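You operate a simulated robot arm through the tools that you are given. There is no shell and no other tool.

The job below is to be done with a simulated robot arm. You get a single attempt, and the scene is never put back.

Task
Line the count sensor up with the reflector and count the ragged stack.
Fine: free the sensor clamp, slide the sensor till its lamp is green, lock the clamp, then step the belt once. Where these are worked on the way, their far stop is far enough and under half their travel is too little: sensor clamp.
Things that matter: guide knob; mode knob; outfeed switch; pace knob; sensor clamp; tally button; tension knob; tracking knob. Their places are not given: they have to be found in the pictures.

Only the result counts: the job must be done as asked and must still hold three seconds after the hand-in. Knocking over, shifting, dropping, spilling or breaking anything else fails it.

Robot
A 7-joint arm with a three-finger gripper, fixed in place. Base frame: the origin is at the foot of the arm, x ahead of it, y to its left, z up; the work surface is at about z = 76. Lengths are in cm, angles in rad, forces in N, time in s.
Its first joint turns from -2.897 to 2.897 rad. Payload 2.69 kg.
The TCP is the grasp point between the finger pads, 3 cm short of the fingertips. In the tool frame z runs along the fingers and y along their closing line. The gripper opens to 12.8 cm. The gripper's body begins 11.7 cm behind the TCP.
Orientation is that of the tool frame in the base frame, as a unit quaternion [w, x, y, z]. With the fingers straight down and closing along the base's y, the tool's x points along the base's -x, its y along +y and its z along -z.

Tools
- The arm moves only by the tool arm_command. Its argument "motion" is one flat list of numbers, 6 for each row, row after row: the shift along the tool's x, y, z in cm, then the turn, a rotation vector about the tool's x, y, z in rad. In form: [x, y, z, rx, ry, rz, x, y, z, rx, ry, rz, ...]. A call has 1 to 20 rows; each row shifts and turns the commanded pose from where the row before left it, along the tool's axes as they then stand. "gripper" is the opening, from 0 (shut) to 1 (fully open), set as the call begins (left out, the last holds). Each row takes 0.2 s and may step no farther than 5 cm and 0.15 rad from the row before; otherwise, or with a gripper value out of range, the whole call is refused. Where a pose cannot be reached the arm comes as near as it can. A force on the tool above 40 N (or 10 N above the force at the start of the call, whichever is more), or a blocked arm, ends the call early, and 0.2 s more pass. The fingers move at their own pace and stop on an object; they squeeze with about 33 N. The grip force told is the motor's: it shows also when the fingers shut on nothing. Time passes only in rows, and 0.2 s behind the last, so rows that do not move let the fingers close. It gives the time, the measured TCP pose, the force on the tool (base axes), the opening and the grip force at its end, in the units of the frame above (readings bear some noise), with the torque about the TCP (base axes, N m) and any sound that the robot's microphone picked up.
- Cameras (640 x 400 px; columns grow to the right, rows downward): "scene" is fixed at [5.15, -50.14, 151.51]; the picture's right is [0.70, -0.72, 0.00], its down [-0.43, -0.41, -0.80] and it looks along [0.58, 0.56, -0.59] (base axes); focal length 370 px, centre (320, 200). "wrist" rides on the gripper at [5.8, 5.4, -13.1] in the tool frame; the picture's right is [-0.68, 0.74, 0.00], its down [-0.62, -0.57, -0.55] and it looks along [-0.40, -0.37, 0.84] (tool axes); focal length 234 px, centre (320, 200).
- get_image(camera): a new picture of that camera. It takes no simulated time.
- lift_body(by): slides the trunk up (or, below 0, down) by that many cm; the arm rides with it, the base frame stays. It gives what a move gives, with no picture.
- probe_pixels(camera, pixels): there is no depth. For up to 12 entries [column, row, z] of the newest picture of that camera ("zoom" is the newest enlarged one), the place [x, y] in the base frame at which the ray of that pixel passes the height z, good to about 0.2 cm. It takes no simulated time.
- zoom(camera, box): a new picture of the part [left, top, right, bottom] of that camera's present view, enlarged. It takes no simulated time.
- job_done(): hands the job in; it is judged then, once.

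Leave the gripper open and the arm clear of the work at the hand-in unless told otherwise.

The tools are called after "Request:" as name(argument=value, ...) on one line, values as JSON. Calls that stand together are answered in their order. arm_command: Moves the arm, as the interface text tells. Its arguments: {"type":"object","properties":{"motion":{"type":"array"},"gripper":{"type":"number"}},"required":["motion"]} The other tools are called the same way: lift_body (by) slides the trunk up or down; get_image (camera) takes a picture; probe_pixels (camera, pixels) gives the place at which the rays of pixels pass given heights; zoom (camera, box) takes an enlarged picture of a part of a camera's view; job_done () hands the job in.

At the start:

```text
t: 0.0
tool_pos: [48.35, 40.0, 107.25]
ee_rot: [0.0, 0.0, 1.0, -0.001]
contact_force: [0.5, 0.3, -0.6]
ft_torque: [-0.01, -0.01, 0.01]
finger_gap: 12.82
finger_force: 0.1
trunk travel left (down, up): [-15.0, 20.0]
```

scene: 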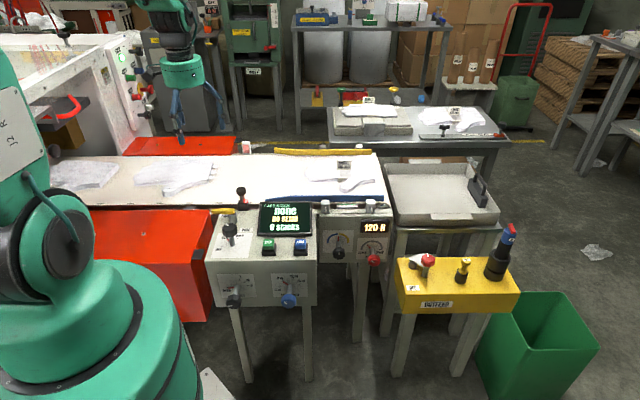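
wrist: 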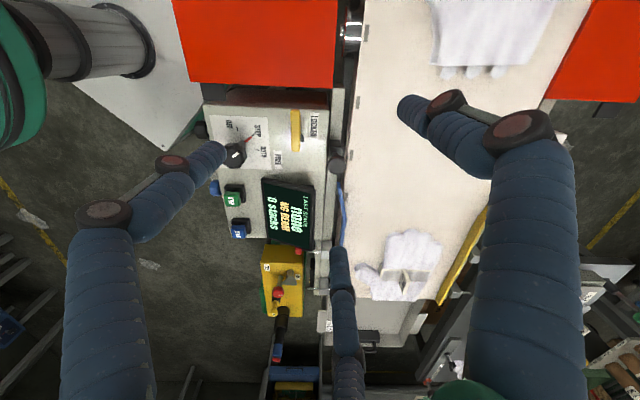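

I see a conveyor belt with a control console, a display, knobs and buttons. I'll zoom in on the parts of the scene picture to identify everything.

Request:
zoom(camera="scene", box=[195, 180, 325, 310])

Request:
zoom(camera="scene", box=[300, 180, 410, 290])

Request:
zoom(camera="scene", box=[380, 210, 540, 320])

Request:
zoom(camera="scene", box=[200, 130, 400, 230])

Request:
zoom(camera="wrist", box=[180, 80, 380, 260])

Request:
zoom(camera="wrist", box=[240, 180, 480, 390])

```text
3.08 times, centred on (260, 245) of scene
```

zoom: 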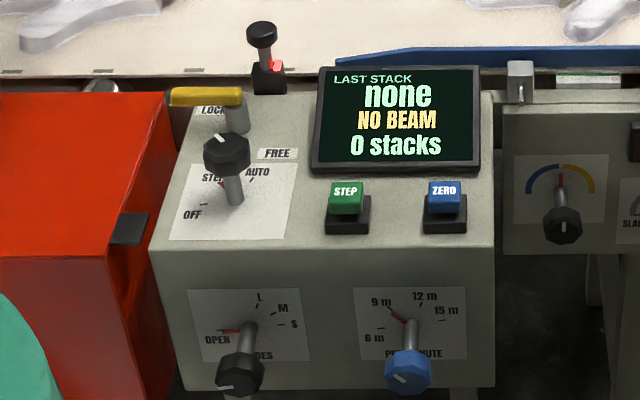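

```text
3.64 times, centred on (355, 235) of scene
```

zoom: 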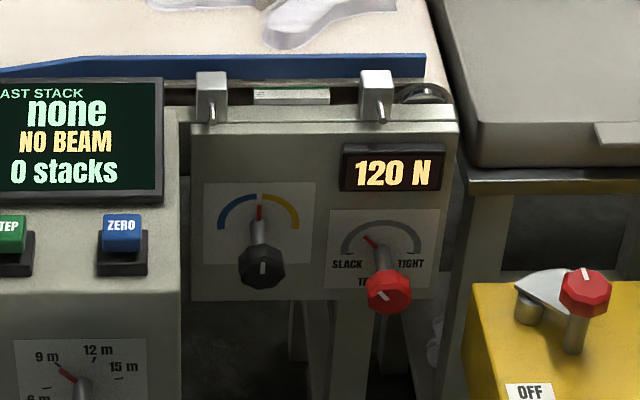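

```text
3.64 times, centred on (460, 265) of scene
```

zoom: 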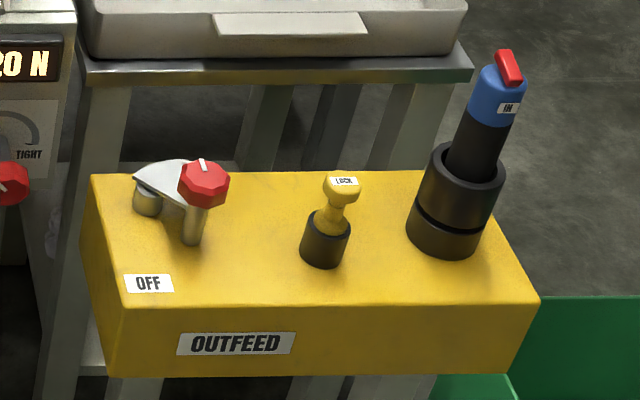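

```text
3.20 times, centred on (300, 180) of scene
```

zoom: 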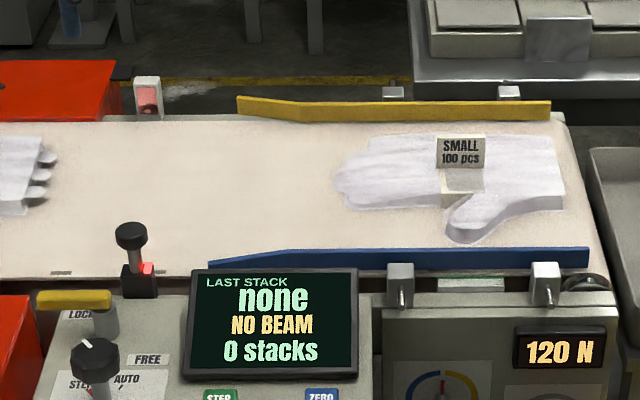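

```text
2.22 times, centred on (280, 170) of wrist
```

zoom: 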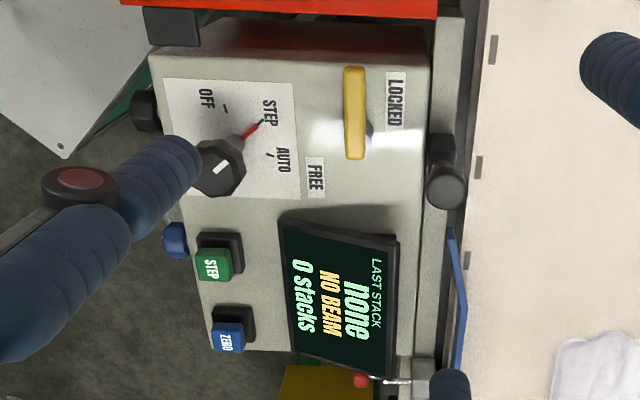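

```text
1.90 times, centred on (360, 285) of wrist
```

zoom: 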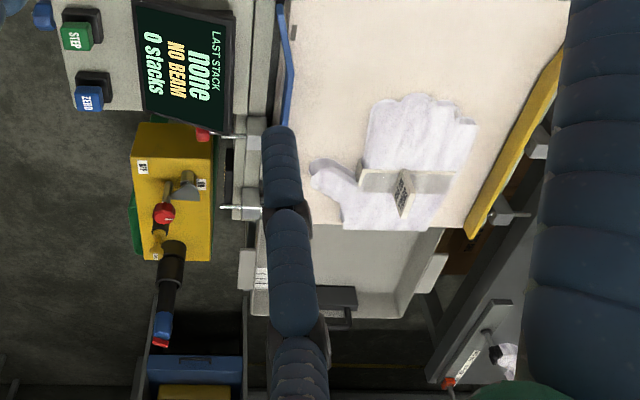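

I want 3D positions for the clamp lever, sensor, reflector, step button and mode knob. I'll probe matching pixels in both cameras at two heights: scene clamp lever (238,211 and 218,210), sensor knob (241,191), sensor base (242,205), reflector (246,148), step button (269,244), and the same features in the wrist picture.

Request:
probe_pixels(camera="scene", pixels=[[241, 191, 76], [241, 191, 96], [242, 206, 76], [242, 206, 96], [246, 148, 76], [246, 148, 96], [268, 243, 76], [268, 243, 96], [228, 211, 76], [228, 211, 96], [234, 220, 76], [234, 220, 96]])

Request:
probe_pixels(camera="wrist", pixels=[[337, 165, 76], [337, 165, 96], [293, 130, 76], [293, 130, 96], [233, 198, 76], [233, 198, 96], [237, 155, 76], [237, 155, 96], [299, 248, 76], [299, 248, 96]])

```text
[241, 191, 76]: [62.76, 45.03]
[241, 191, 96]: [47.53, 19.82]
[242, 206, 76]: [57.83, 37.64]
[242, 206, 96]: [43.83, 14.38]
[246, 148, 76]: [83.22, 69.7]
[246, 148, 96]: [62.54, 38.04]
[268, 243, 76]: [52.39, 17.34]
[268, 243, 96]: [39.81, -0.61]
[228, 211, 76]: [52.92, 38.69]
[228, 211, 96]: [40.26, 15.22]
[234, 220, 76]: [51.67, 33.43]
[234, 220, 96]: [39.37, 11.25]
```

```text
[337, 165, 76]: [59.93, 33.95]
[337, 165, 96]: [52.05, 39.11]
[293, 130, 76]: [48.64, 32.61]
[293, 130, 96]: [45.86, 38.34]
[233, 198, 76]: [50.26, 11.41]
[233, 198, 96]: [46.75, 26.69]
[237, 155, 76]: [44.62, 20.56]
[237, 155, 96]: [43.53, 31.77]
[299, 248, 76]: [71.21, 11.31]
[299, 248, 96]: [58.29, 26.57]
```

The lamp appears red and the clamp is at LOCKED. I'll zoom in tightly on the clamp, the sensor and the reflector.

Request:
zoom(camera="scene", box=[205, 180, 269, 250])

Request:
zoom(camera="scene", box=[215, 130, 279, 170])

Request:
zoom(camera="wrist", box=[250, 95, 354, 185])

```text
5.71 times, centred on (237, 215) of scene
```

zoom: 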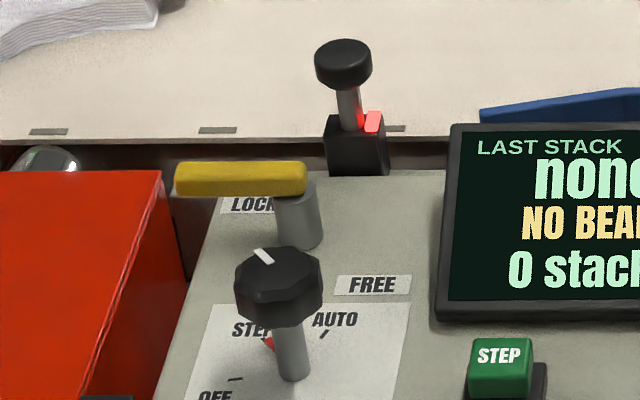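

```text
10.00 times, centred on (247, 150) of scene
```

zoom: 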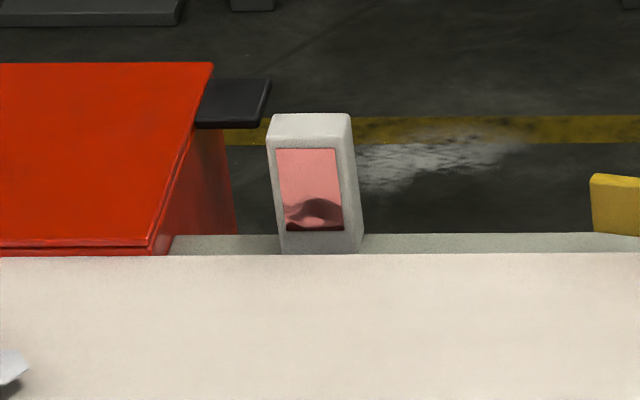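

```text
4.44 times, centred on (302, 140) of wrist
```

zoom: 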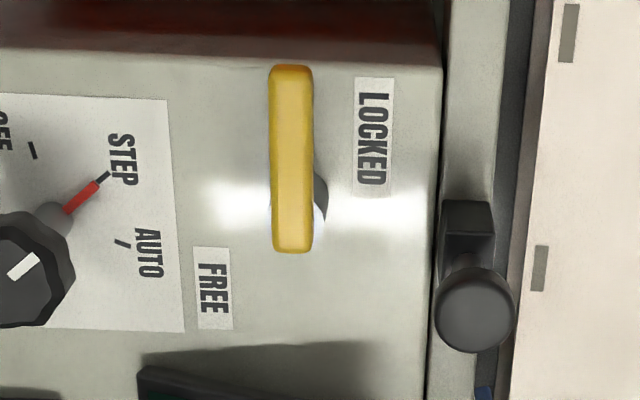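

The mode knob already points to STEP. Next I triangulate the clamp's lever ends, its post base, the FREE label, and the sensor and reflector.

Request:
probe_pixels(camera="scene", pixels=[[212.5, 213, 76], [212.5, 213, 86], [234.4, 213, 76], [234.4, 213, 86], [233.1, 222.9, 76], [233.1, 222.9, 86], [246.1, 229.9, 76], [246.1, 229.9, 86], [243, 153.5, 76], [243, 153.5, 86], [243.5, 207, 76], [243.5, 207, 86]])

Request:
probe_pixels(camera="wrist", pixels=[[295.5, 110.3, 76], [295.5, 110.3, 86], [295.7, 151.3, 76], [295.7, 151.3, 86], [303.1, 141.1, 76], [303.1, 141.1, 86], [277.7, 160.3, 76], [277.7, 160.3, 86], [336.9, 164.1, 76], [336.9, 164.1, 86], [313.7, 125.4, 76], [313.7, 125.4, 86]])

```text
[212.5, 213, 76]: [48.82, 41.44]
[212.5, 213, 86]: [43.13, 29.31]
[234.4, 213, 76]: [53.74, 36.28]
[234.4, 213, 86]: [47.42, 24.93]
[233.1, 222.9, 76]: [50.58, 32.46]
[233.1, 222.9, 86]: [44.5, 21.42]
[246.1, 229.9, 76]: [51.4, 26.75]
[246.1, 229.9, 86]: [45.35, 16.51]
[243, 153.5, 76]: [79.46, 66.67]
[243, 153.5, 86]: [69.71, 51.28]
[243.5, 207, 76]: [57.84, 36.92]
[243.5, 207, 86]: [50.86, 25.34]
```

```text
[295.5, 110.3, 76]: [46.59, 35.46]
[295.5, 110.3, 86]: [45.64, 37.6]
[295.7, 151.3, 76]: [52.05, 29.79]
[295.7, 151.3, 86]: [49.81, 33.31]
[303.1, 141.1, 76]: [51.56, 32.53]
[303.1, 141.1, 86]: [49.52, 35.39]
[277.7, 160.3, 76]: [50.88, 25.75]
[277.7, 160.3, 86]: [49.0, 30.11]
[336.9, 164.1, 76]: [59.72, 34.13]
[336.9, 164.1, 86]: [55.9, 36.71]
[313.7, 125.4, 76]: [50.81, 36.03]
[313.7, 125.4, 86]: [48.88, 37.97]
```

Triangulated positions (cm):

| Part | Position |
|---|---|
| Lever tip | ≈ (46.3, 36.4, 80.2) |
| Lever pivot | ≈ (50.3, 32.0) |
| Sensor knob | ≈ (57.1, 35.8, 83.3) |
| Reflector | ≈ 5 cm to the picture's left along the belt from the sensor |

I shut the fingers and yaw the tool so its y axis lies along the belt direction. This is done at the current height, which is clear.

Request:
arm_command(motion=[0, 0, 0, 0, 0, -0.1285, 0, 0, 0, 0, 0, -0.1285, 0, 0, 0, 0, 0, -0.1285, 0, 0, 0, 0, 0, -0.1285, 0, 0, 0, 0, 0, -0.1285, 0, 0, 0, 0, 0, -0.1285], gripper=0)

Request:
get_image(camera="wrist")

Request:
get_image(camera="scene")

```text
t: 1.4
tool_pos: [48.34, 39.96, 107.17]
ee_rot: [0.0, -0.377, 0.926, 0.0]
contact_force: [0.2, 0.0, 0.4]
ft_torque: [0.0, -0.01, -0.04]
finger_gap: 0.23
finger_force: 31.4
trunk travel left (down, up): [-15.0, 20.0]
```

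```text
taken
```

wrist: 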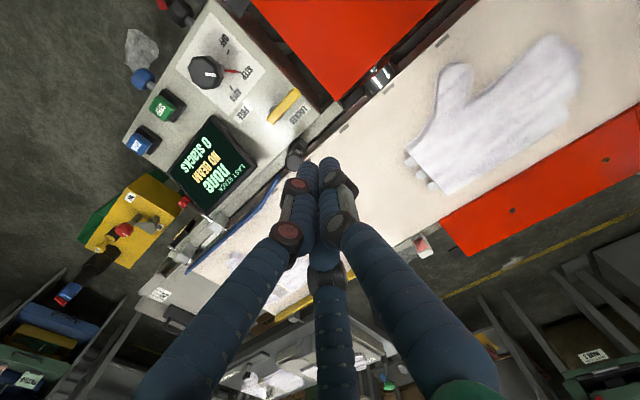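

```text
taken
```

scene: 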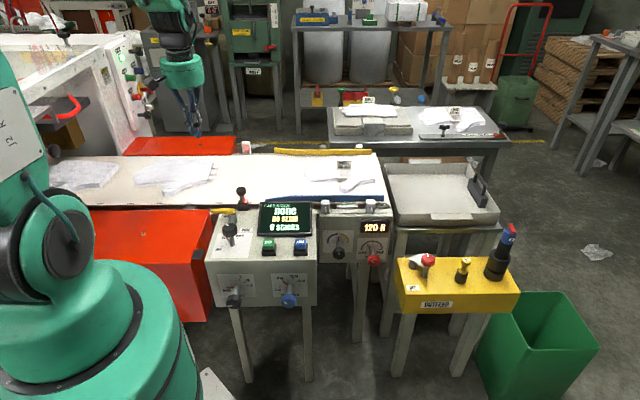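

The yaw is right, and the reflector is now visible in the wrist picture at about (422,247). I zoom and probe there to refine the geometry.

Request:
zoom(camera="wrist", box=[370, 220, 450, 270])

Request:
zoom(camera="wrist", box=[190, 20, 350, 190])

```text
8.00 times, centred on (410, 245) of wrist
```

zoom: 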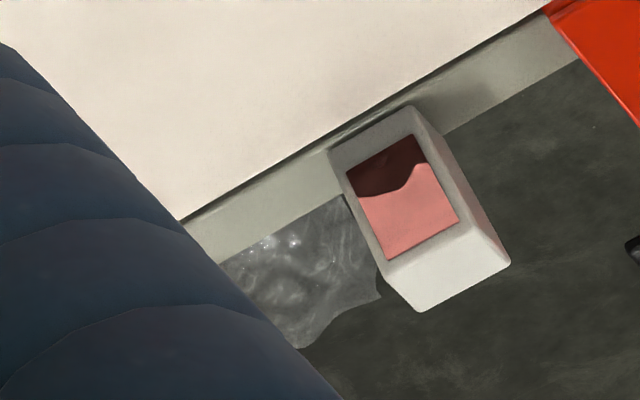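

```text
2.35 times, centred on (270, 105) of wrist
```

zoom: 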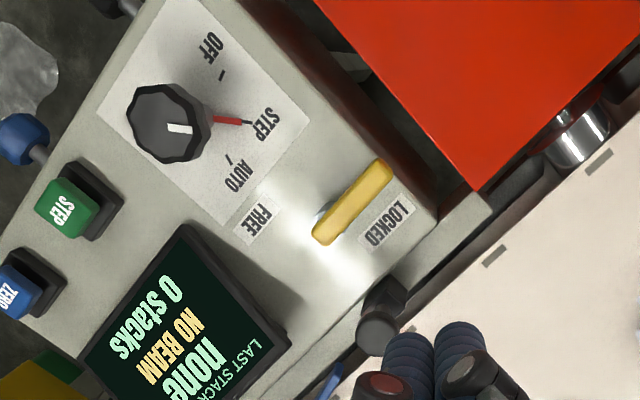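

Request:
probe_pixels(camera="wrist", pixels=[[421, 244.4, 76], [421, 244.4, 86], [294.7, 162.4, 76], [294.7, 162.4, 86], [295.5, 92.2, 76], [295.5, 92.2, 86], [272.1, 119.9, 76], [272.1, 119.9, 86], [336, 100.7, 66], [336, 100.7, 76]])

Request:
probe_pixels(camera="scene", pixels=[[246, 149, 76], [246, 149, 86], [240.8, 190.5, 76], [240.8, 190.5, 86], [209.9, 210, 66], [209.9, 210, 76], [260, 202.5, 76], [260, 202.5, 86]])

```text
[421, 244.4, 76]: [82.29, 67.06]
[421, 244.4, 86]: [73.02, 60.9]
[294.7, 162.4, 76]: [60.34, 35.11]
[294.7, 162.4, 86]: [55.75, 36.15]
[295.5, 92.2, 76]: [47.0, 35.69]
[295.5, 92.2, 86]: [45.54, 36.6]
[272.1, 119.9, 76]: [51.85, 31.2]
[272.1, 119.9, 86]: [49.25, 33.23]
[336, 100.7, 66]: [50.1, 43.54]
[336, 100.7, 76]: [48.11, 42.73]
```

```text
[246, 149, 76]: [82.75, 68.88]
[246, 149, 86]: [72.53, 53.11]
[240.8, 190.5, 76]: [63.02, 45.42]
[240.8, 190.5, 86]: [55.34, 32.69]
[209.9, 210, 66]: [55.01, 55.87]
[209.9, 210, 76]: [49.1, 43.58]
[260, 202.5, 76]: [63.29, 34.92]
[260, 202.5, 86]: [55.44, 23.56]
```

The reflector is at (80.7, 65.9, 77.9), so the sensor has to move about 5.06 cm along −u, which is the picture's left. I move above the +v side of the lever with the tips still over it, then check.

Request:
arm_command(motion=[1.37, -2.25, 3, 0, 0, 0, 0, 0, 5, 0, 0, 0, 0, 0, 5, 0, 0, 0, 0, 0, 4, 0, 0, 0, 0, 0, 4, 0, 0, 0, 0, 0, 0, 0, 0, 0], gripper=0)

Request:
zoom(camera="scene", box=[180, 150, 300, 250])

Request:
get_image(camera="wrist")

```text
t: 2.8
tool_pos: [49.19, 37.15, 86.32]
ee_rot: [0.0, -0.375, 0.927, 0.0]
contact_force: [0.3, 0.0, -0.7]
ft_torque: [-0.02, 0.01, -0.01]
finger_gap: 0.2
finger_force: 31.5
trunk travel left (down, up): [-15.0, 20.0]
```

```text
4.00 times, centred on (240, 200) of scene
```

zoom: 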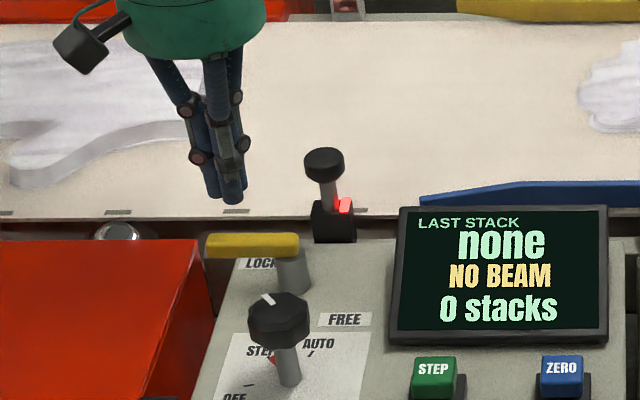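

```text
taken
```

wrist: 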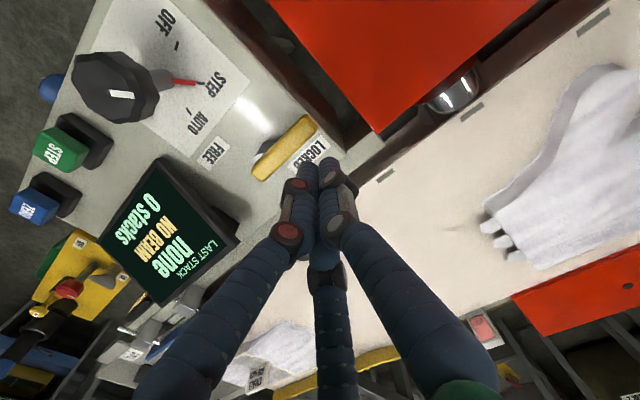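

Tips are just behind the lever's free end, at u≈7.65, v≈61.2. I lower 4.6 cm so the tips sit beside the lever at z≈78.7.

Request:
arm_command(motion=[0, 0, 2, 0, 0, 0, 0, 0, 2, 0, 0, 0, 0, 0, 0.7, 0, 0, 0, 0, 0, 0, 0, 0, 0])

Request:
zoom(camera="scene", box=[180, 150, 300, 250])

Request:
get_image(camera="wrist")

```text
t: 3.8
tool_pos: [49.04, 37.4, 81.67]
ee_rot: [0.001, -0.377, 0.926, -0.001]
contact_force: [0.3, -0.6, -0.7]
ft_torque: [-0.01, 0.02, -0.03]
finger_gap: 0.2
finger_force: 31.2
trunk travel left (down, up): [-15.0, 20.0]
```

```text
4.00 times, centred on (240, 200) of scene
```

zoom: 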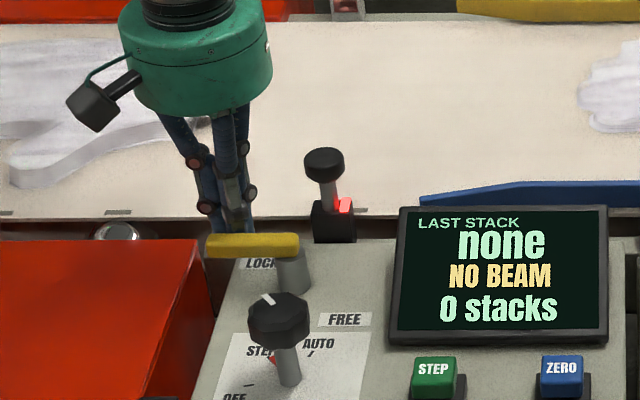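

```text
taken
```

wrist: 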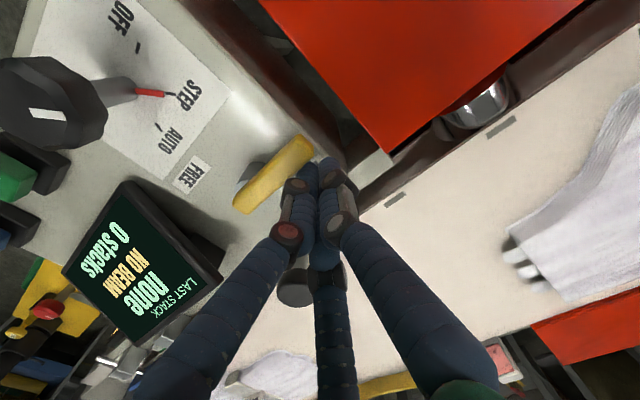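

The fingers are beside the lever at (u,v) ≈ (7.4, 61.2). I push the lever's tip toward the operator, along −v, with the first part of an arc about the pivot.

Request:
arm_command(motion=[0.6, 0.0, 0, 0, 0, 0, 0.63, 0.03, 0, 0, 0, 0, 0.75, 0.12, 0, 0, 0, 0, 0.8, 0.12, 0, 0, 0, 0, 0.75, -0.12, 0, 0, 0, 0, 0.8, -0.12, 0, 0, 0, 0])

Request:
zoom(camera="scene", box=[180, 150, 300, 250])

Request:
get_image(camera="wrist")

```text
t: 5.2
tool_pos: [45.7, 34.15, 81.64]
ee_rot: [0.0, -0.376, 0.927, 0.0]
contact_force: [-0.3, -0.2, -0.1]
ft_torque: [-0.02, 0.02, 0.0]
finger_gap: 0.22
finger_force: 31.0
trunk travel left (down, up): [-15.0, 20.0]
```

```text
4.00 times, centred on (240, 200) of scene
```

zoom: 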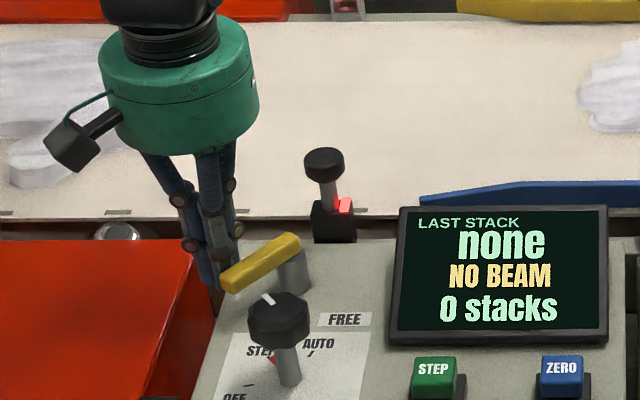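

```text
taken
```

wrist: 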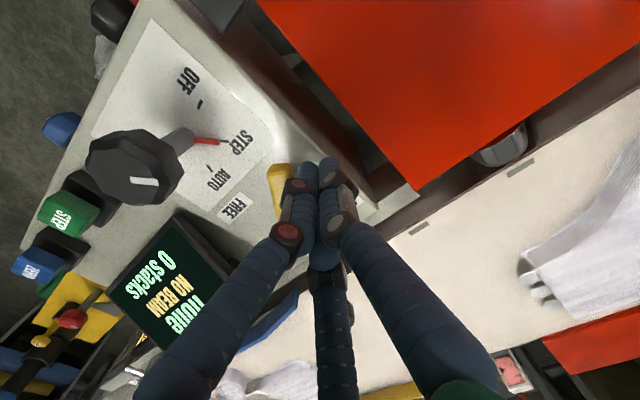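

The lever turns freely, now about 35° round. I continue the arc toward the operator side until it stops.

Request:
arm_command(motion=[0.6, -0.35, 0, 0, 0, 0, 0.6, -0.35, 0, 0, 0, 0, 0.55, -0.55, 0, 0, 0, 0, 0.55, -0.55, 0, 0, 0, 0, 0.35, -0.6, 0, 0, 0, 0, 0.3, -0.6, 0, 0, 0, 0])

Request:
zoom(camera="scene", box=[180, 150, 300, 250])

Request:
get_image(camera="wrist")

```text
t: 6.6
tool_pos: [45.72, 30.41, 81.48]
ee_rot: [0.0, -0.377, 0.926, -0.001]
contact_force: [-12.6, 19.6, 4.0]
ft_torque: [-0.12, 0.06, 0.22]
finger_gap: 0.22
finger_force: 30.9
trunk travel left (down, up): [-15.0, 20.0]
```

```text
4.00 times, centred on (240, 200) of scene
```

zoom: 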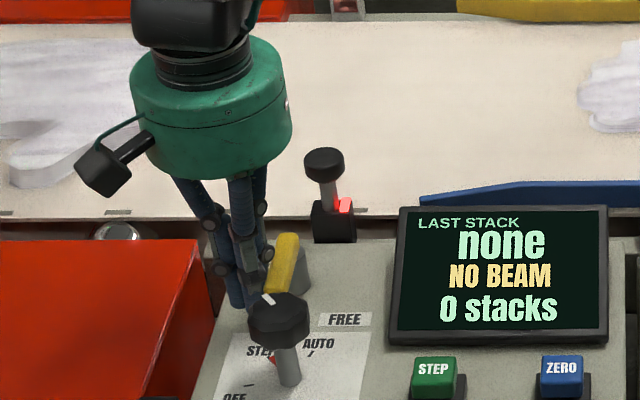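

```text
taken
```

wrist: 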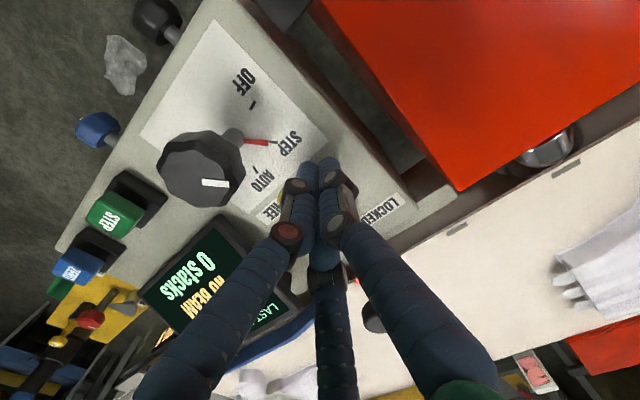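

The lever has swung about 90° to the FREE side and a 23 N force shows it is at its stop. I back off and raise the hand to look.

Request:
arm_command(motion=[0, 0.8, 0, 0, 0, 0, 0, 0.8, 0, 0, 0, 0, 0, 0, -4, 0, 0, 0, 0, 0, -5, 0, 0, 0, -5, 0, 0, 0, 0, 0, -3, 0, 0, 0, 0, 0, 0, 0, 0, 0, 0, 0])

Request:
zoom(camera="scene", box=[180, 150, 300, 250])

Request:
get_image(camera="wrist")

```text
t: 8.2
tool_pos: [50.45, 36.96, 90.32]
ee_rot: [0.0, -0.376, 0.927, 0.0]
contact_force: [0.3, 0.1, -0.2]
ft_torque: [-0.07, 0.04, -0.02]
finger_gap: 0.21
finger_force: 31.8
trunk travel left (down, up): [-15.0, 20.0]
```

```text
4.00 times, centred on (240, 200) of scene
```

zoom: 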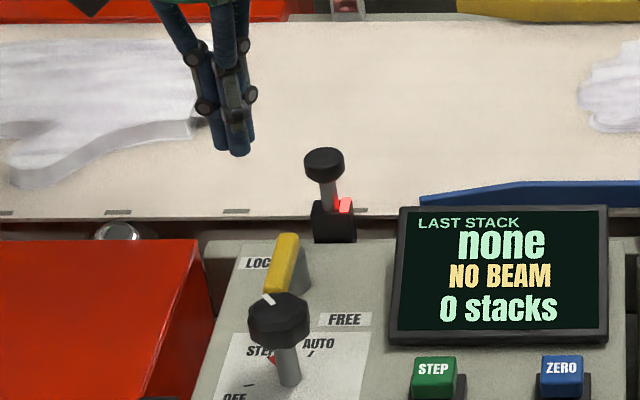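

```text
taken
```

wrist: 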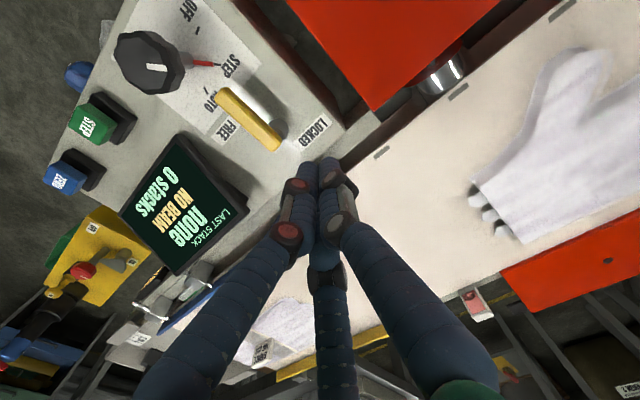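

The lever now points at FREE, but the lamp is still red. Next I open the fingers partly and move above the sensor knob at (57.1, 35.9).

Request:
arm_command(motion=[-2, -2.7, -0.5, 0, 0, 0, -2, -2.73, 0, 0, 0, 0, 0, 0, 0, 0, 0, 0, 0, 0, 0, 0, 0, 0], gripper=0.5)

Request:
zoom(camera="scene", box=[180, 150, 300, 250])

Request:
get_image(camera="wrist")

```text
t: 9.2
tool_pos: [57.18, 35.94, 90.89]
ee_rot: [0.0, -0.376, 0.927, 0.0]
contact_force: [0.3, -0.2, 0.1]
ft_torque: [0.0, -0.01, 0.01]
finger_gap: 6.41
finger_force: 0.1
trunk travel left (down, up): [-15.0, 20.0]
```

```text
4.00 times, centred on (240, 200) of scene
```

zoom: 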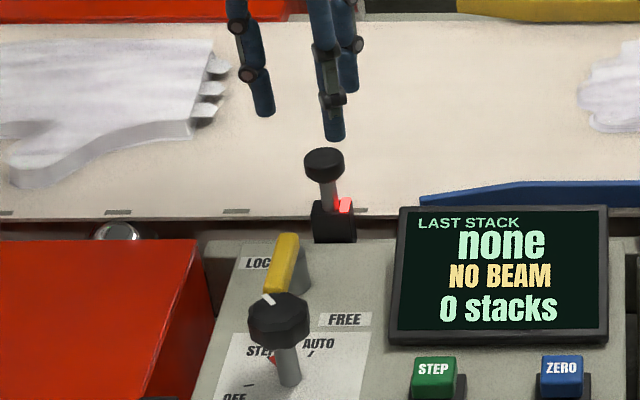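

```text
taken
```

wrist: 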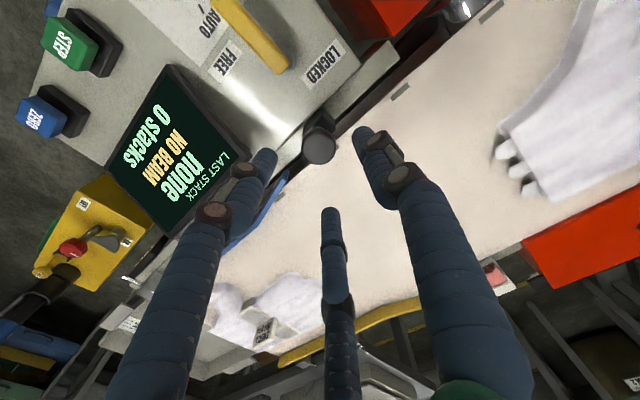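

In the pictures the hand has fingers on both sides of the knob, which lies between them at zoom (324,160). I descend 7.8 cm so the pads straddle the knob with the tips above the sensor block.

Request:
arm_command(motion=[0, 0, 3, 0, 0, 0, 0, 0, 3, 0, 0, 0, 0, 0, 1.8, 0, 0, 0, 0, 0, 0, 0, 0, 0], gripper=0.5)

Request:
zoom(camera="scene", box=[200, 160, 280, 230])

Request:
get_image(camera="wrist")

```text
t: 10.2
tool_pos: [56.87, 35.75, 83.09]
ee_rot: [0.0, -0.376, 0.926, 0.0]
contact_force: [-0.3, -0.5, 0.0]
ft_torque: [0.01, 0.03, 0.01]
finger_gap: 6.41
finger_force: 0.0
trunk travel left (down, up): [-15.0, 20.0]
```

```text
5.71 times, centred on (240, 195) of scene
```

zoom: 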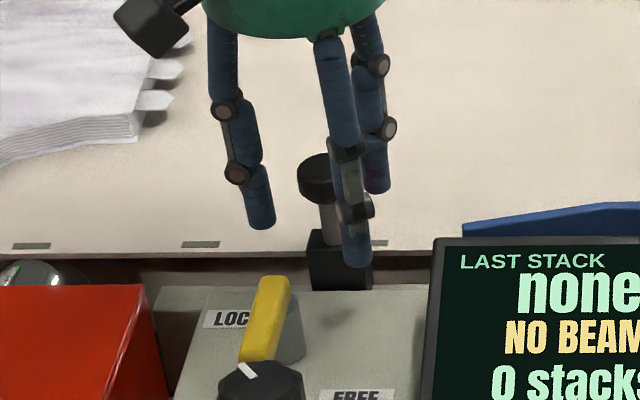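

```text
taken
```

wrist: 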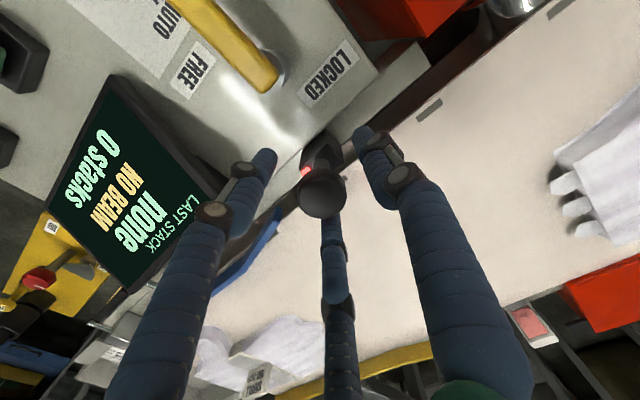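

The knob sits between the fingers, and the lamp is visible red in the wrist view at (305,170). I close on the knob.

Request:
arm_command(motion=[0, 0, 0, 0, 0, 0, 0, 0, 0, 0, 0, 0, 0, 0, 0, 0, 0, 0], gripper=0)

Request:
zoom(camera="scene", box=[200, 160, 280, 230])

Request:
get_image(camera="wrist")

```text
t: 11.0
tool_pos: [57.04, 35.78, 83.05]
ee_rot: [0.0, -0.376, 0.926, 0.0]
contact_force: [8.0, 8.9, -5.1]
ft_torque: [0.11, -0.08, -0.03]
finger_gap: 2.92
finger_force: 44.5
trunk travel left (down, up): [-15.0, 20.0]
```

```text
5.71 times, centred on (240, 195) of scene
```

zoom: 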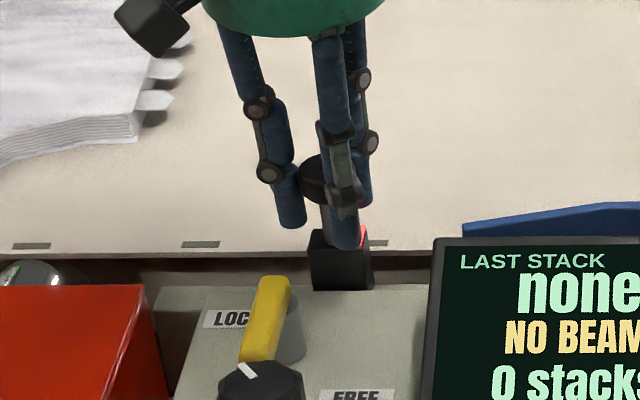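

```text
taken
```

wrist: 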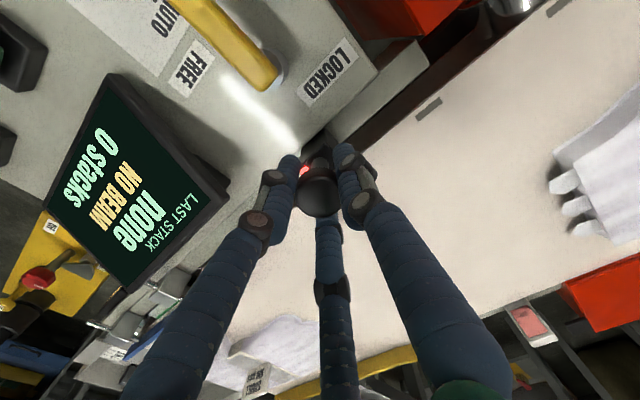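

The knob is gripped with a gap of 2.92 cm. I slide it along the belt toward the picture's left, 4 cm first in small steps.

Request:
arm_command(motion=[0, 0.5, 0, 0, 0, 0, 0, 0.5, 0, 0, 0, 0, 0, 0.5, 0, 0, 0, 0, 0, 0.5, 0, 0, 0, 0, 0, 0.5, 0, 0, 0, 0, 0, 0.5, 0, 0, 0, 0, 0, 0.5, 0, 0, 0, 0, 0, 0.5, 0, 0, 0, 0])

Request:
zoom(camera="scene", box=[200, 160, 280, 230])

Request:
get_image(camera="wrist")

```text
t: 12.8
tool_pos: [54.24, 38.65, 83.08]
ee_rot: [-0.001, -0.376, 0.927, -0.001]
contact_force: [1.5, 1.3, -15.8]
ft_torque: [-0.09, -0.13, 0.07]
finger_gap: 2.97
finger_force: 44.6
trunk travel left (down, up): [-15.0, 20.0]
```

```text
5.71 times, centred on (240, 195) of scene
```

zoom: 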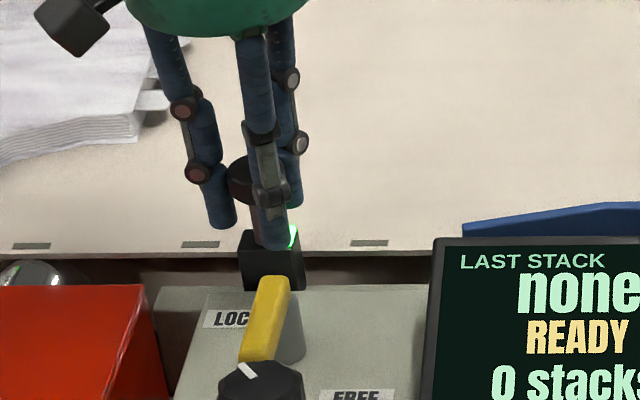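

```text
taken
```

wrist: 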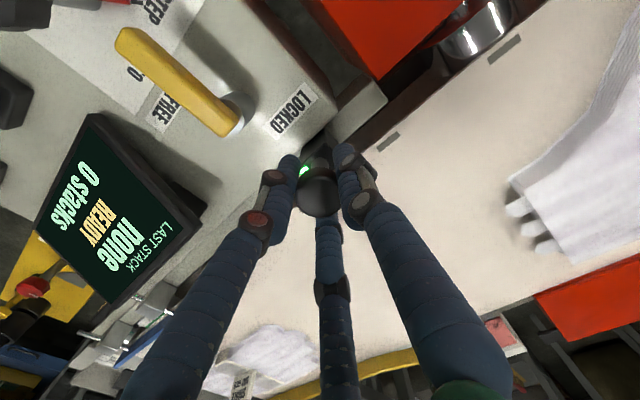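

The lamp is green and the display says READY. By my measurement the reflector's centre is about 1 cm further on, so I go 0.6 cm more to sit well inside the green band.

Request:
arm_command(motion=[0, 0.3, 0, 0, 0, 0, 0, 0.3, 0, 0, 0, 0, 0, 0, 0, 0, 0, 0])

Request:
zoom(camera="scene", box=[200, 160, 280, 230])

```text
t: 13.6
tool_pos: [53.98, 39.01, 83.09]
ee_rot: [0.0, -0.376, 0.927, -0.001]
contact_force: [-4.0, -4.6, -15.0]
ft_torque: [-0.07, 0.04, 0.0]
finger_gap: 2.95
finger_force: 44.8
trunk travel left (down, up): [-15.0, 20.0]
```

```text
5.71 times, centred on (240, 195) of scene
```

zoom: 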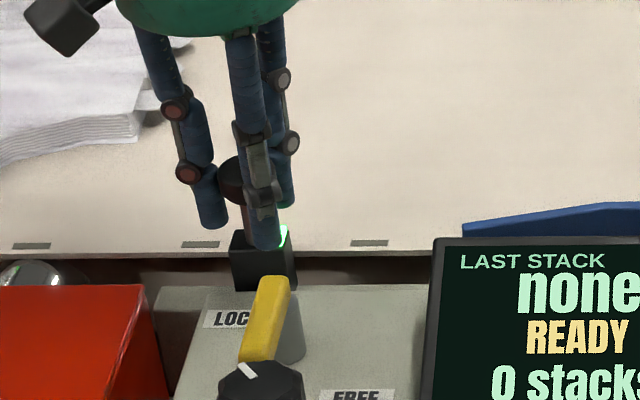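

Still green and READY, with the sensor at u≈9.65. I release the knob gently, raise the hand, and check the lamp.

Request:
arm_command(motion=[0, 0, 0, 0, 0, 0, 0, 0, 0, 0, 0, 0, 0, 0, -2, 0, 0, 0, 0, 0, -5, 0, 0, 0, 0, 0, -3, 0, 0, 0, 0, 0, 0, 0, 0, 0], gripper=0.45)

Request:
zoom(camera="scene", box=[180, 150, 300, 250])

Request:
get_image(camera="wrist")

```text
t: 15.0
tool_pos: [54.21, 38.99, 93.21]
ee_rot: [-0.001, -0.376, 0.927, 0.0]
contact_force: [0.6, -0.8, 0.0]
ft_torque: [0.05, -0.02, 0.0]
finger_gap: 5.74
finger_force: 0.0
trunk travel left (down, up): [-15.0, 20.0]
```

```text
4.00 times, centred on (240, 200) of scene
```

zoom: 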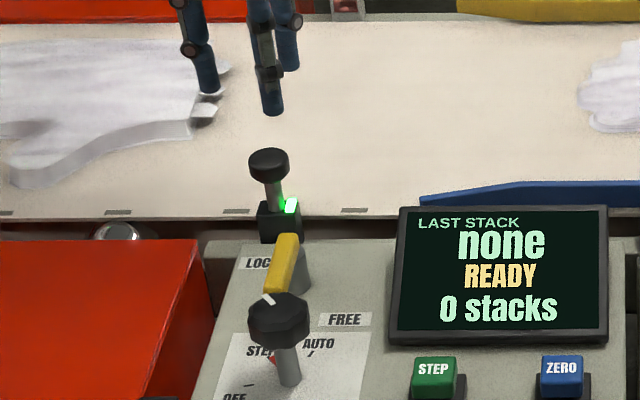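

```text
taken
```

wrist: 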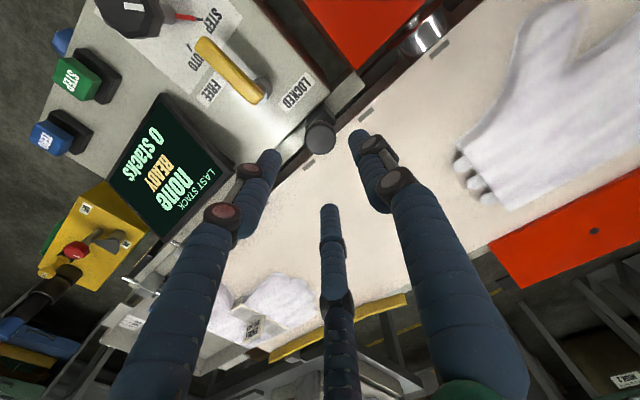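

The lamp stays green after release. To lock the clamp I shut the fingers, go above the +u side of the lever at about (49.3, 27.1), and check before lowering.

Request:
arm_command(motion=[3.93, -1.69, 0, 0, 0, 0, 3.93, -1.69, 0, 0, 0, 0, 3.93, -1.69, 0, 0, 0, 0, 0, 0, 3, 0, 0, 0, 0, 0, 3, 0, 0, 0, 0, 0, 0, 0, 0, 0], gripper=0)

Request:
zoom(camera="scene", box=[180, 150, 300, 250])

Request:
get_image(camera="wrist")

```text
t: 16.4
tool_pos: [48.96, 27.58, 87.04]
ee_rot: [0.001, -0.376, 0.926, 0.0]
contact_force: [0.7, -0.1, -0.2]
ft_torque: [-0.03, 0.08, -0.03]
finger_gap: 0.22
finger_force: 31.8
trunk travel left (down, up): [-15.0, 20.0]
```

```text
4.00 times, centred on (240, 200) of scene
```

zoom: 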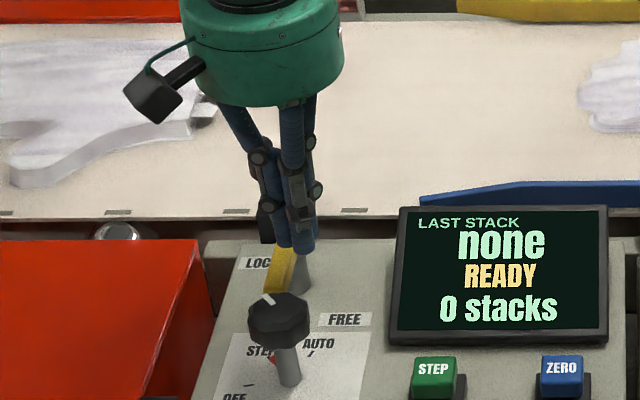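

```text
taken
```

wrist: 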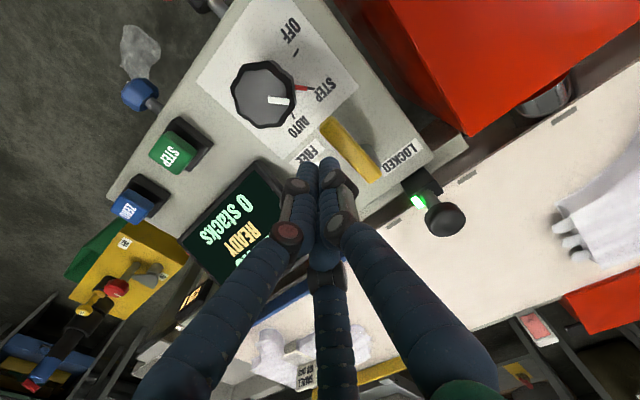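

The fingertips are on the +u side of the lever, near the FREE label. I shift another 0.7 cm away from the lever and then lower to z≈81.6.

Request:
arm_command(motion=[0, -0.7, 0, 0, 0, 0, 0, 0, 2, 0, 0, 0, 0, 0, 2, 0, 0, 0, 0, 0, 1.4, 0, 0, 0, 0, 0, 0, 0, 0, 0])

Request:
zoom(camera="scene", box=[180, 150, 300, 250])

Request:
get_image(camera="wrist")

```text
t: 17.6
tool_pos: [49.44, 26.96, 81.71]
ee_rot: [0.0, -0.377, 0.926, -0.001]
contact_force: [-0.1, -0.2, -0.1]
ft_torque: [0.0, 0.03, 0.01]
finger_gap: 0.22
finger_force: 31.4
trunk travel left (down, up): [-15.0, 20.0]
```

```text
4.00 times, centred on (240, 200) of scene
```

zoom: 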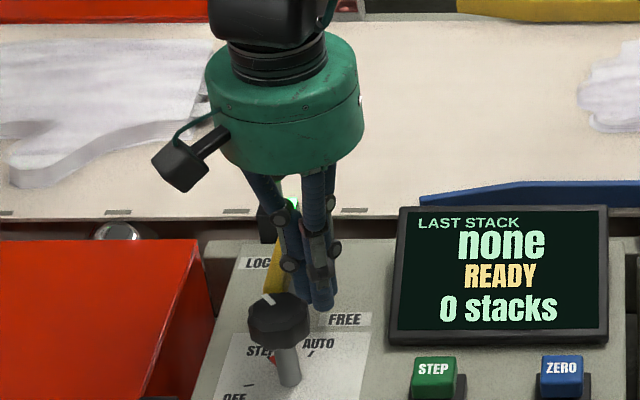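

```text
taken
```

wrist: 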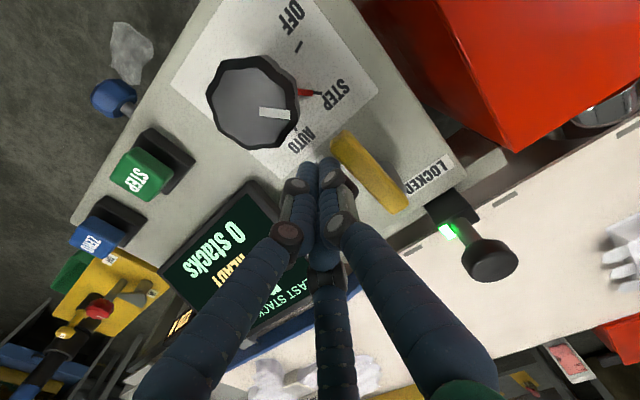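

Clear of the lever. I sweep it back toward −u, the first half of the arc.

Request:
arm_command(motion=[0, 0.6, 0, 0, 0, 0, 0, 0.53, 0, 0, 0, 0, 0.15, 0.7, 0, 0, 0, 0, 0.15, 0.7, 0, 0, 0, 0, -0.03, 0.65, 0, 0, 0, 0, -0.03, 0.65, 0, 0, 0, 0, -0.18, 0.6, 0, 0, 0, 0, -0.18, 0.6, 0, 0, 0, 0])

Request:
zoom(camera="scene", box=[180, 150, 300, 250])

Request:
get_image(camera="wrist")

```text
t: 19.4
tool_pos: [45.9, 30.43, 81.83]
ee_rot: [0.0, -0.377, 0.926, 0.0]
contact_force: [-0.9, -0.3, 0.1]
ft_torque: [0.01, -0.02, 0.03]
finger_gap: 0.2
finger_force: 30.9
trunk travel left (down, up): [-15.0, 20.0]
```

```text
4.00 times, centred on (240, 200) of scene
```

zoom: 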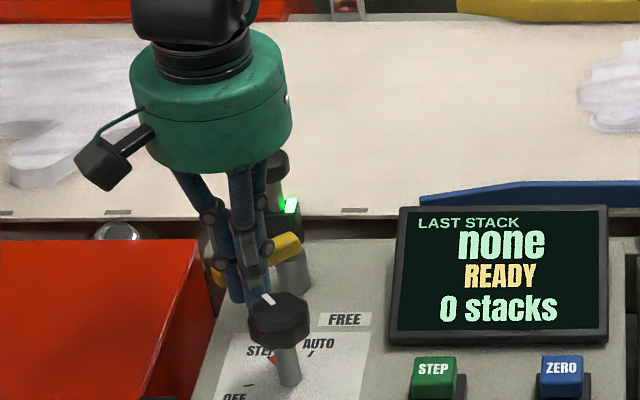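

```text
taken
```

wrist: 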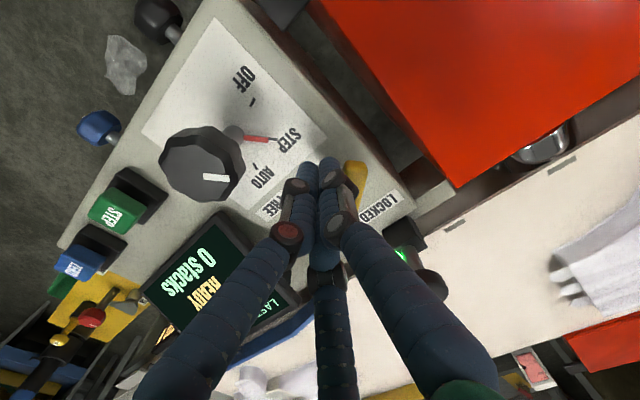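

The lever is about 70% back. I finish the arc, pushing toward +v until the LOCKED stop resists.

Request:
arm_command(motion=[-0.35, 0.55, 0, 0, 0, 0, -0.35, 0.55, 0, 0, 0, 0, -0.45, 0.4, 0, 0, 0, 0, -0.45, 0.4, 0, 0, 0, 0, -0.5, 0.15, 0, 0, 0, 0, -0.5, 0.1, 0, 0, 0, 0, -0.2, 0, 0, 0, 0, 0])

Request:
zoom(camera="scene", box=[180, 150, 300, 250])

Request:
get_image(camera="wrist")

```text
t: 21.0
tool_pos: [45.9, 33.38, 81.62]
ee_rot: [-0.006, -0.375, 0.927, -0.002]
contact_force: [-7.3, -6.4, 3.3]
ft_torque: [0.0, -0.08, -0.06]
finger_gap: 0.2
finger_force: 30.9
trunk travel left (down, up): [-15.0, 20.0]
stopped in row 7: the force on the tool passed its limit at 42 N (the readings are from after the stop); the commanded pose is now the measured one
```

```text
4.00 times, centred on (240, 200) of scene
```

zoom: 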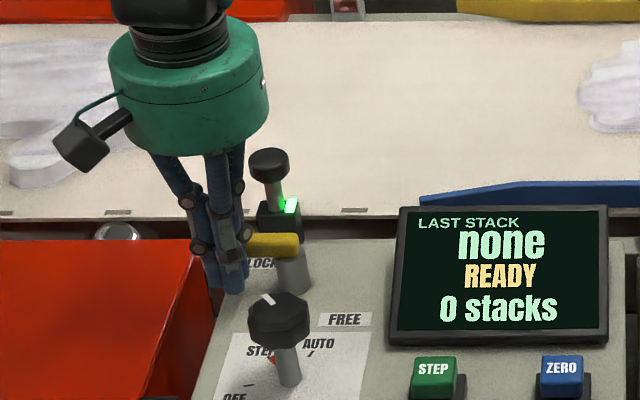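

```text
taken
```

wrist: 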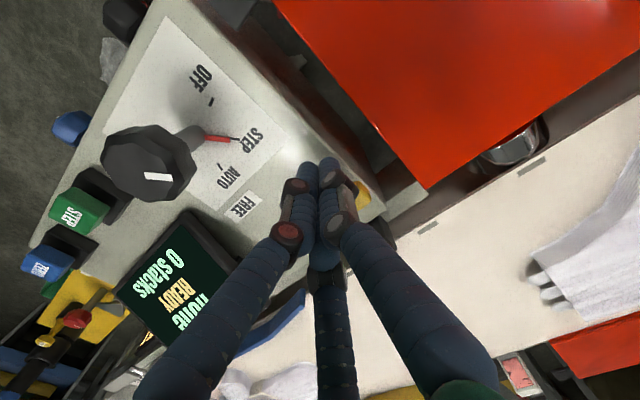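

The lever hit the LOCKED stop at 42 N and the lamp is still green. I back off, rise, and move over the STEP button at about (49.9, 14.1).

Request:
arm_command(motion=[1.0, 0, 0, 0, 0, 0, 0, 0, -5, 0, 0, 0, 0, 0, -5, 0, 0, 0, 2.4, -4.15, 0, 0, 0, 0, 2.4, -4.15, 0, 0, 0, 0, 2.4, -4.15, 0, 0, 0, 0, 2.4, -4.15, 0, 0, 0, 0, 0, 0, 0, 0, 0, 0])

Request:
get_image(camera="scene")

Request:
zoom(camera="scene", box=[200, 180, 320, 280])

Request:
get_image(camera="wrist")

```text
t: 22.8
tool_pos: [49.91, 14.32, 91.61]
ee_rot: [-0.005, -0.376, 0.927, -0.001]
contact_force: [0.5, -0.2, 0.2]
ft_torque: [0.03, 0.05, 0.01]
finger_gap: 0.22
finger_force: 31.6
trunk travel left (down, up): [-15.0, 20.0]
```

```text
taken
```

scene: 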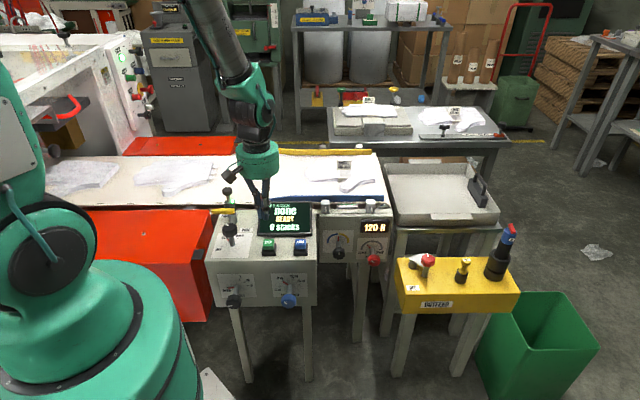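

```text
4.00 times, centred on (260, 230) of scene
```

zoom: 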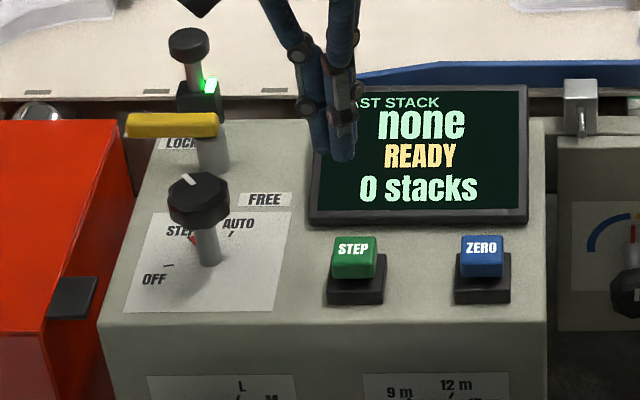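

```text
taken
```

wrist: 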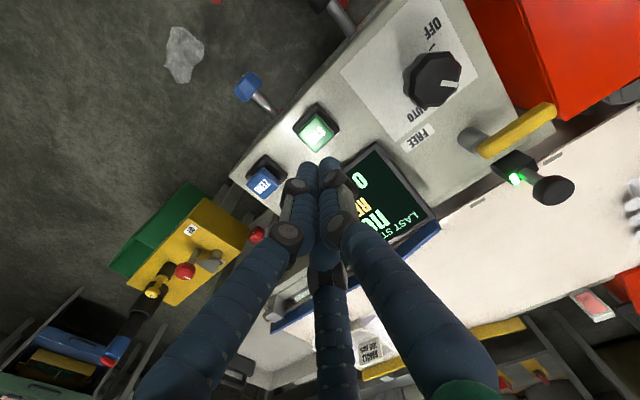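

The STEP button is visible in the wrist view at (317,133) and in the scene at (268.5,242.5). I triangulate it precisely.

Request:
zoom(camera="wrist", box=[270, 90, 366, 180])

Request:
probe_pixels(camera="wrist", pixels=[[317, 132, 76], [317, 132, 81]])

Request:
probe_pixels(camera="scene", pixels=[[268.5, 242.5, 76], [268.5, 242.5, 81]])

```text
4.44 times, centred on (318, 135) of wrist
```

zoom: 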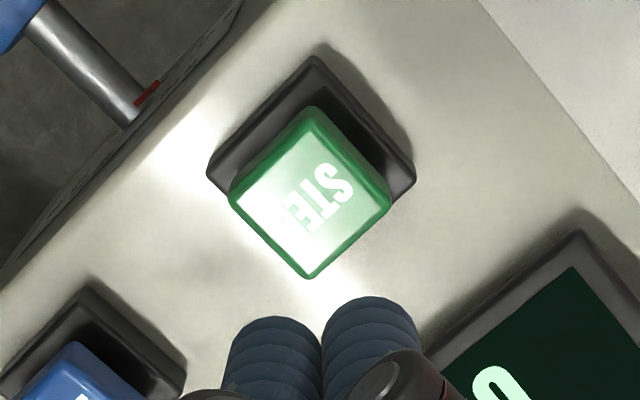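

```text
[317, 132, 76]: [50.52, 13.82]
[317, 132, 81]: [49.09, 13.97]
```

```text
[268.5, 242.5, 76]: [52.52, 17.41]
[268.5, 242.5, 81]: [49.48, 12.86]
```

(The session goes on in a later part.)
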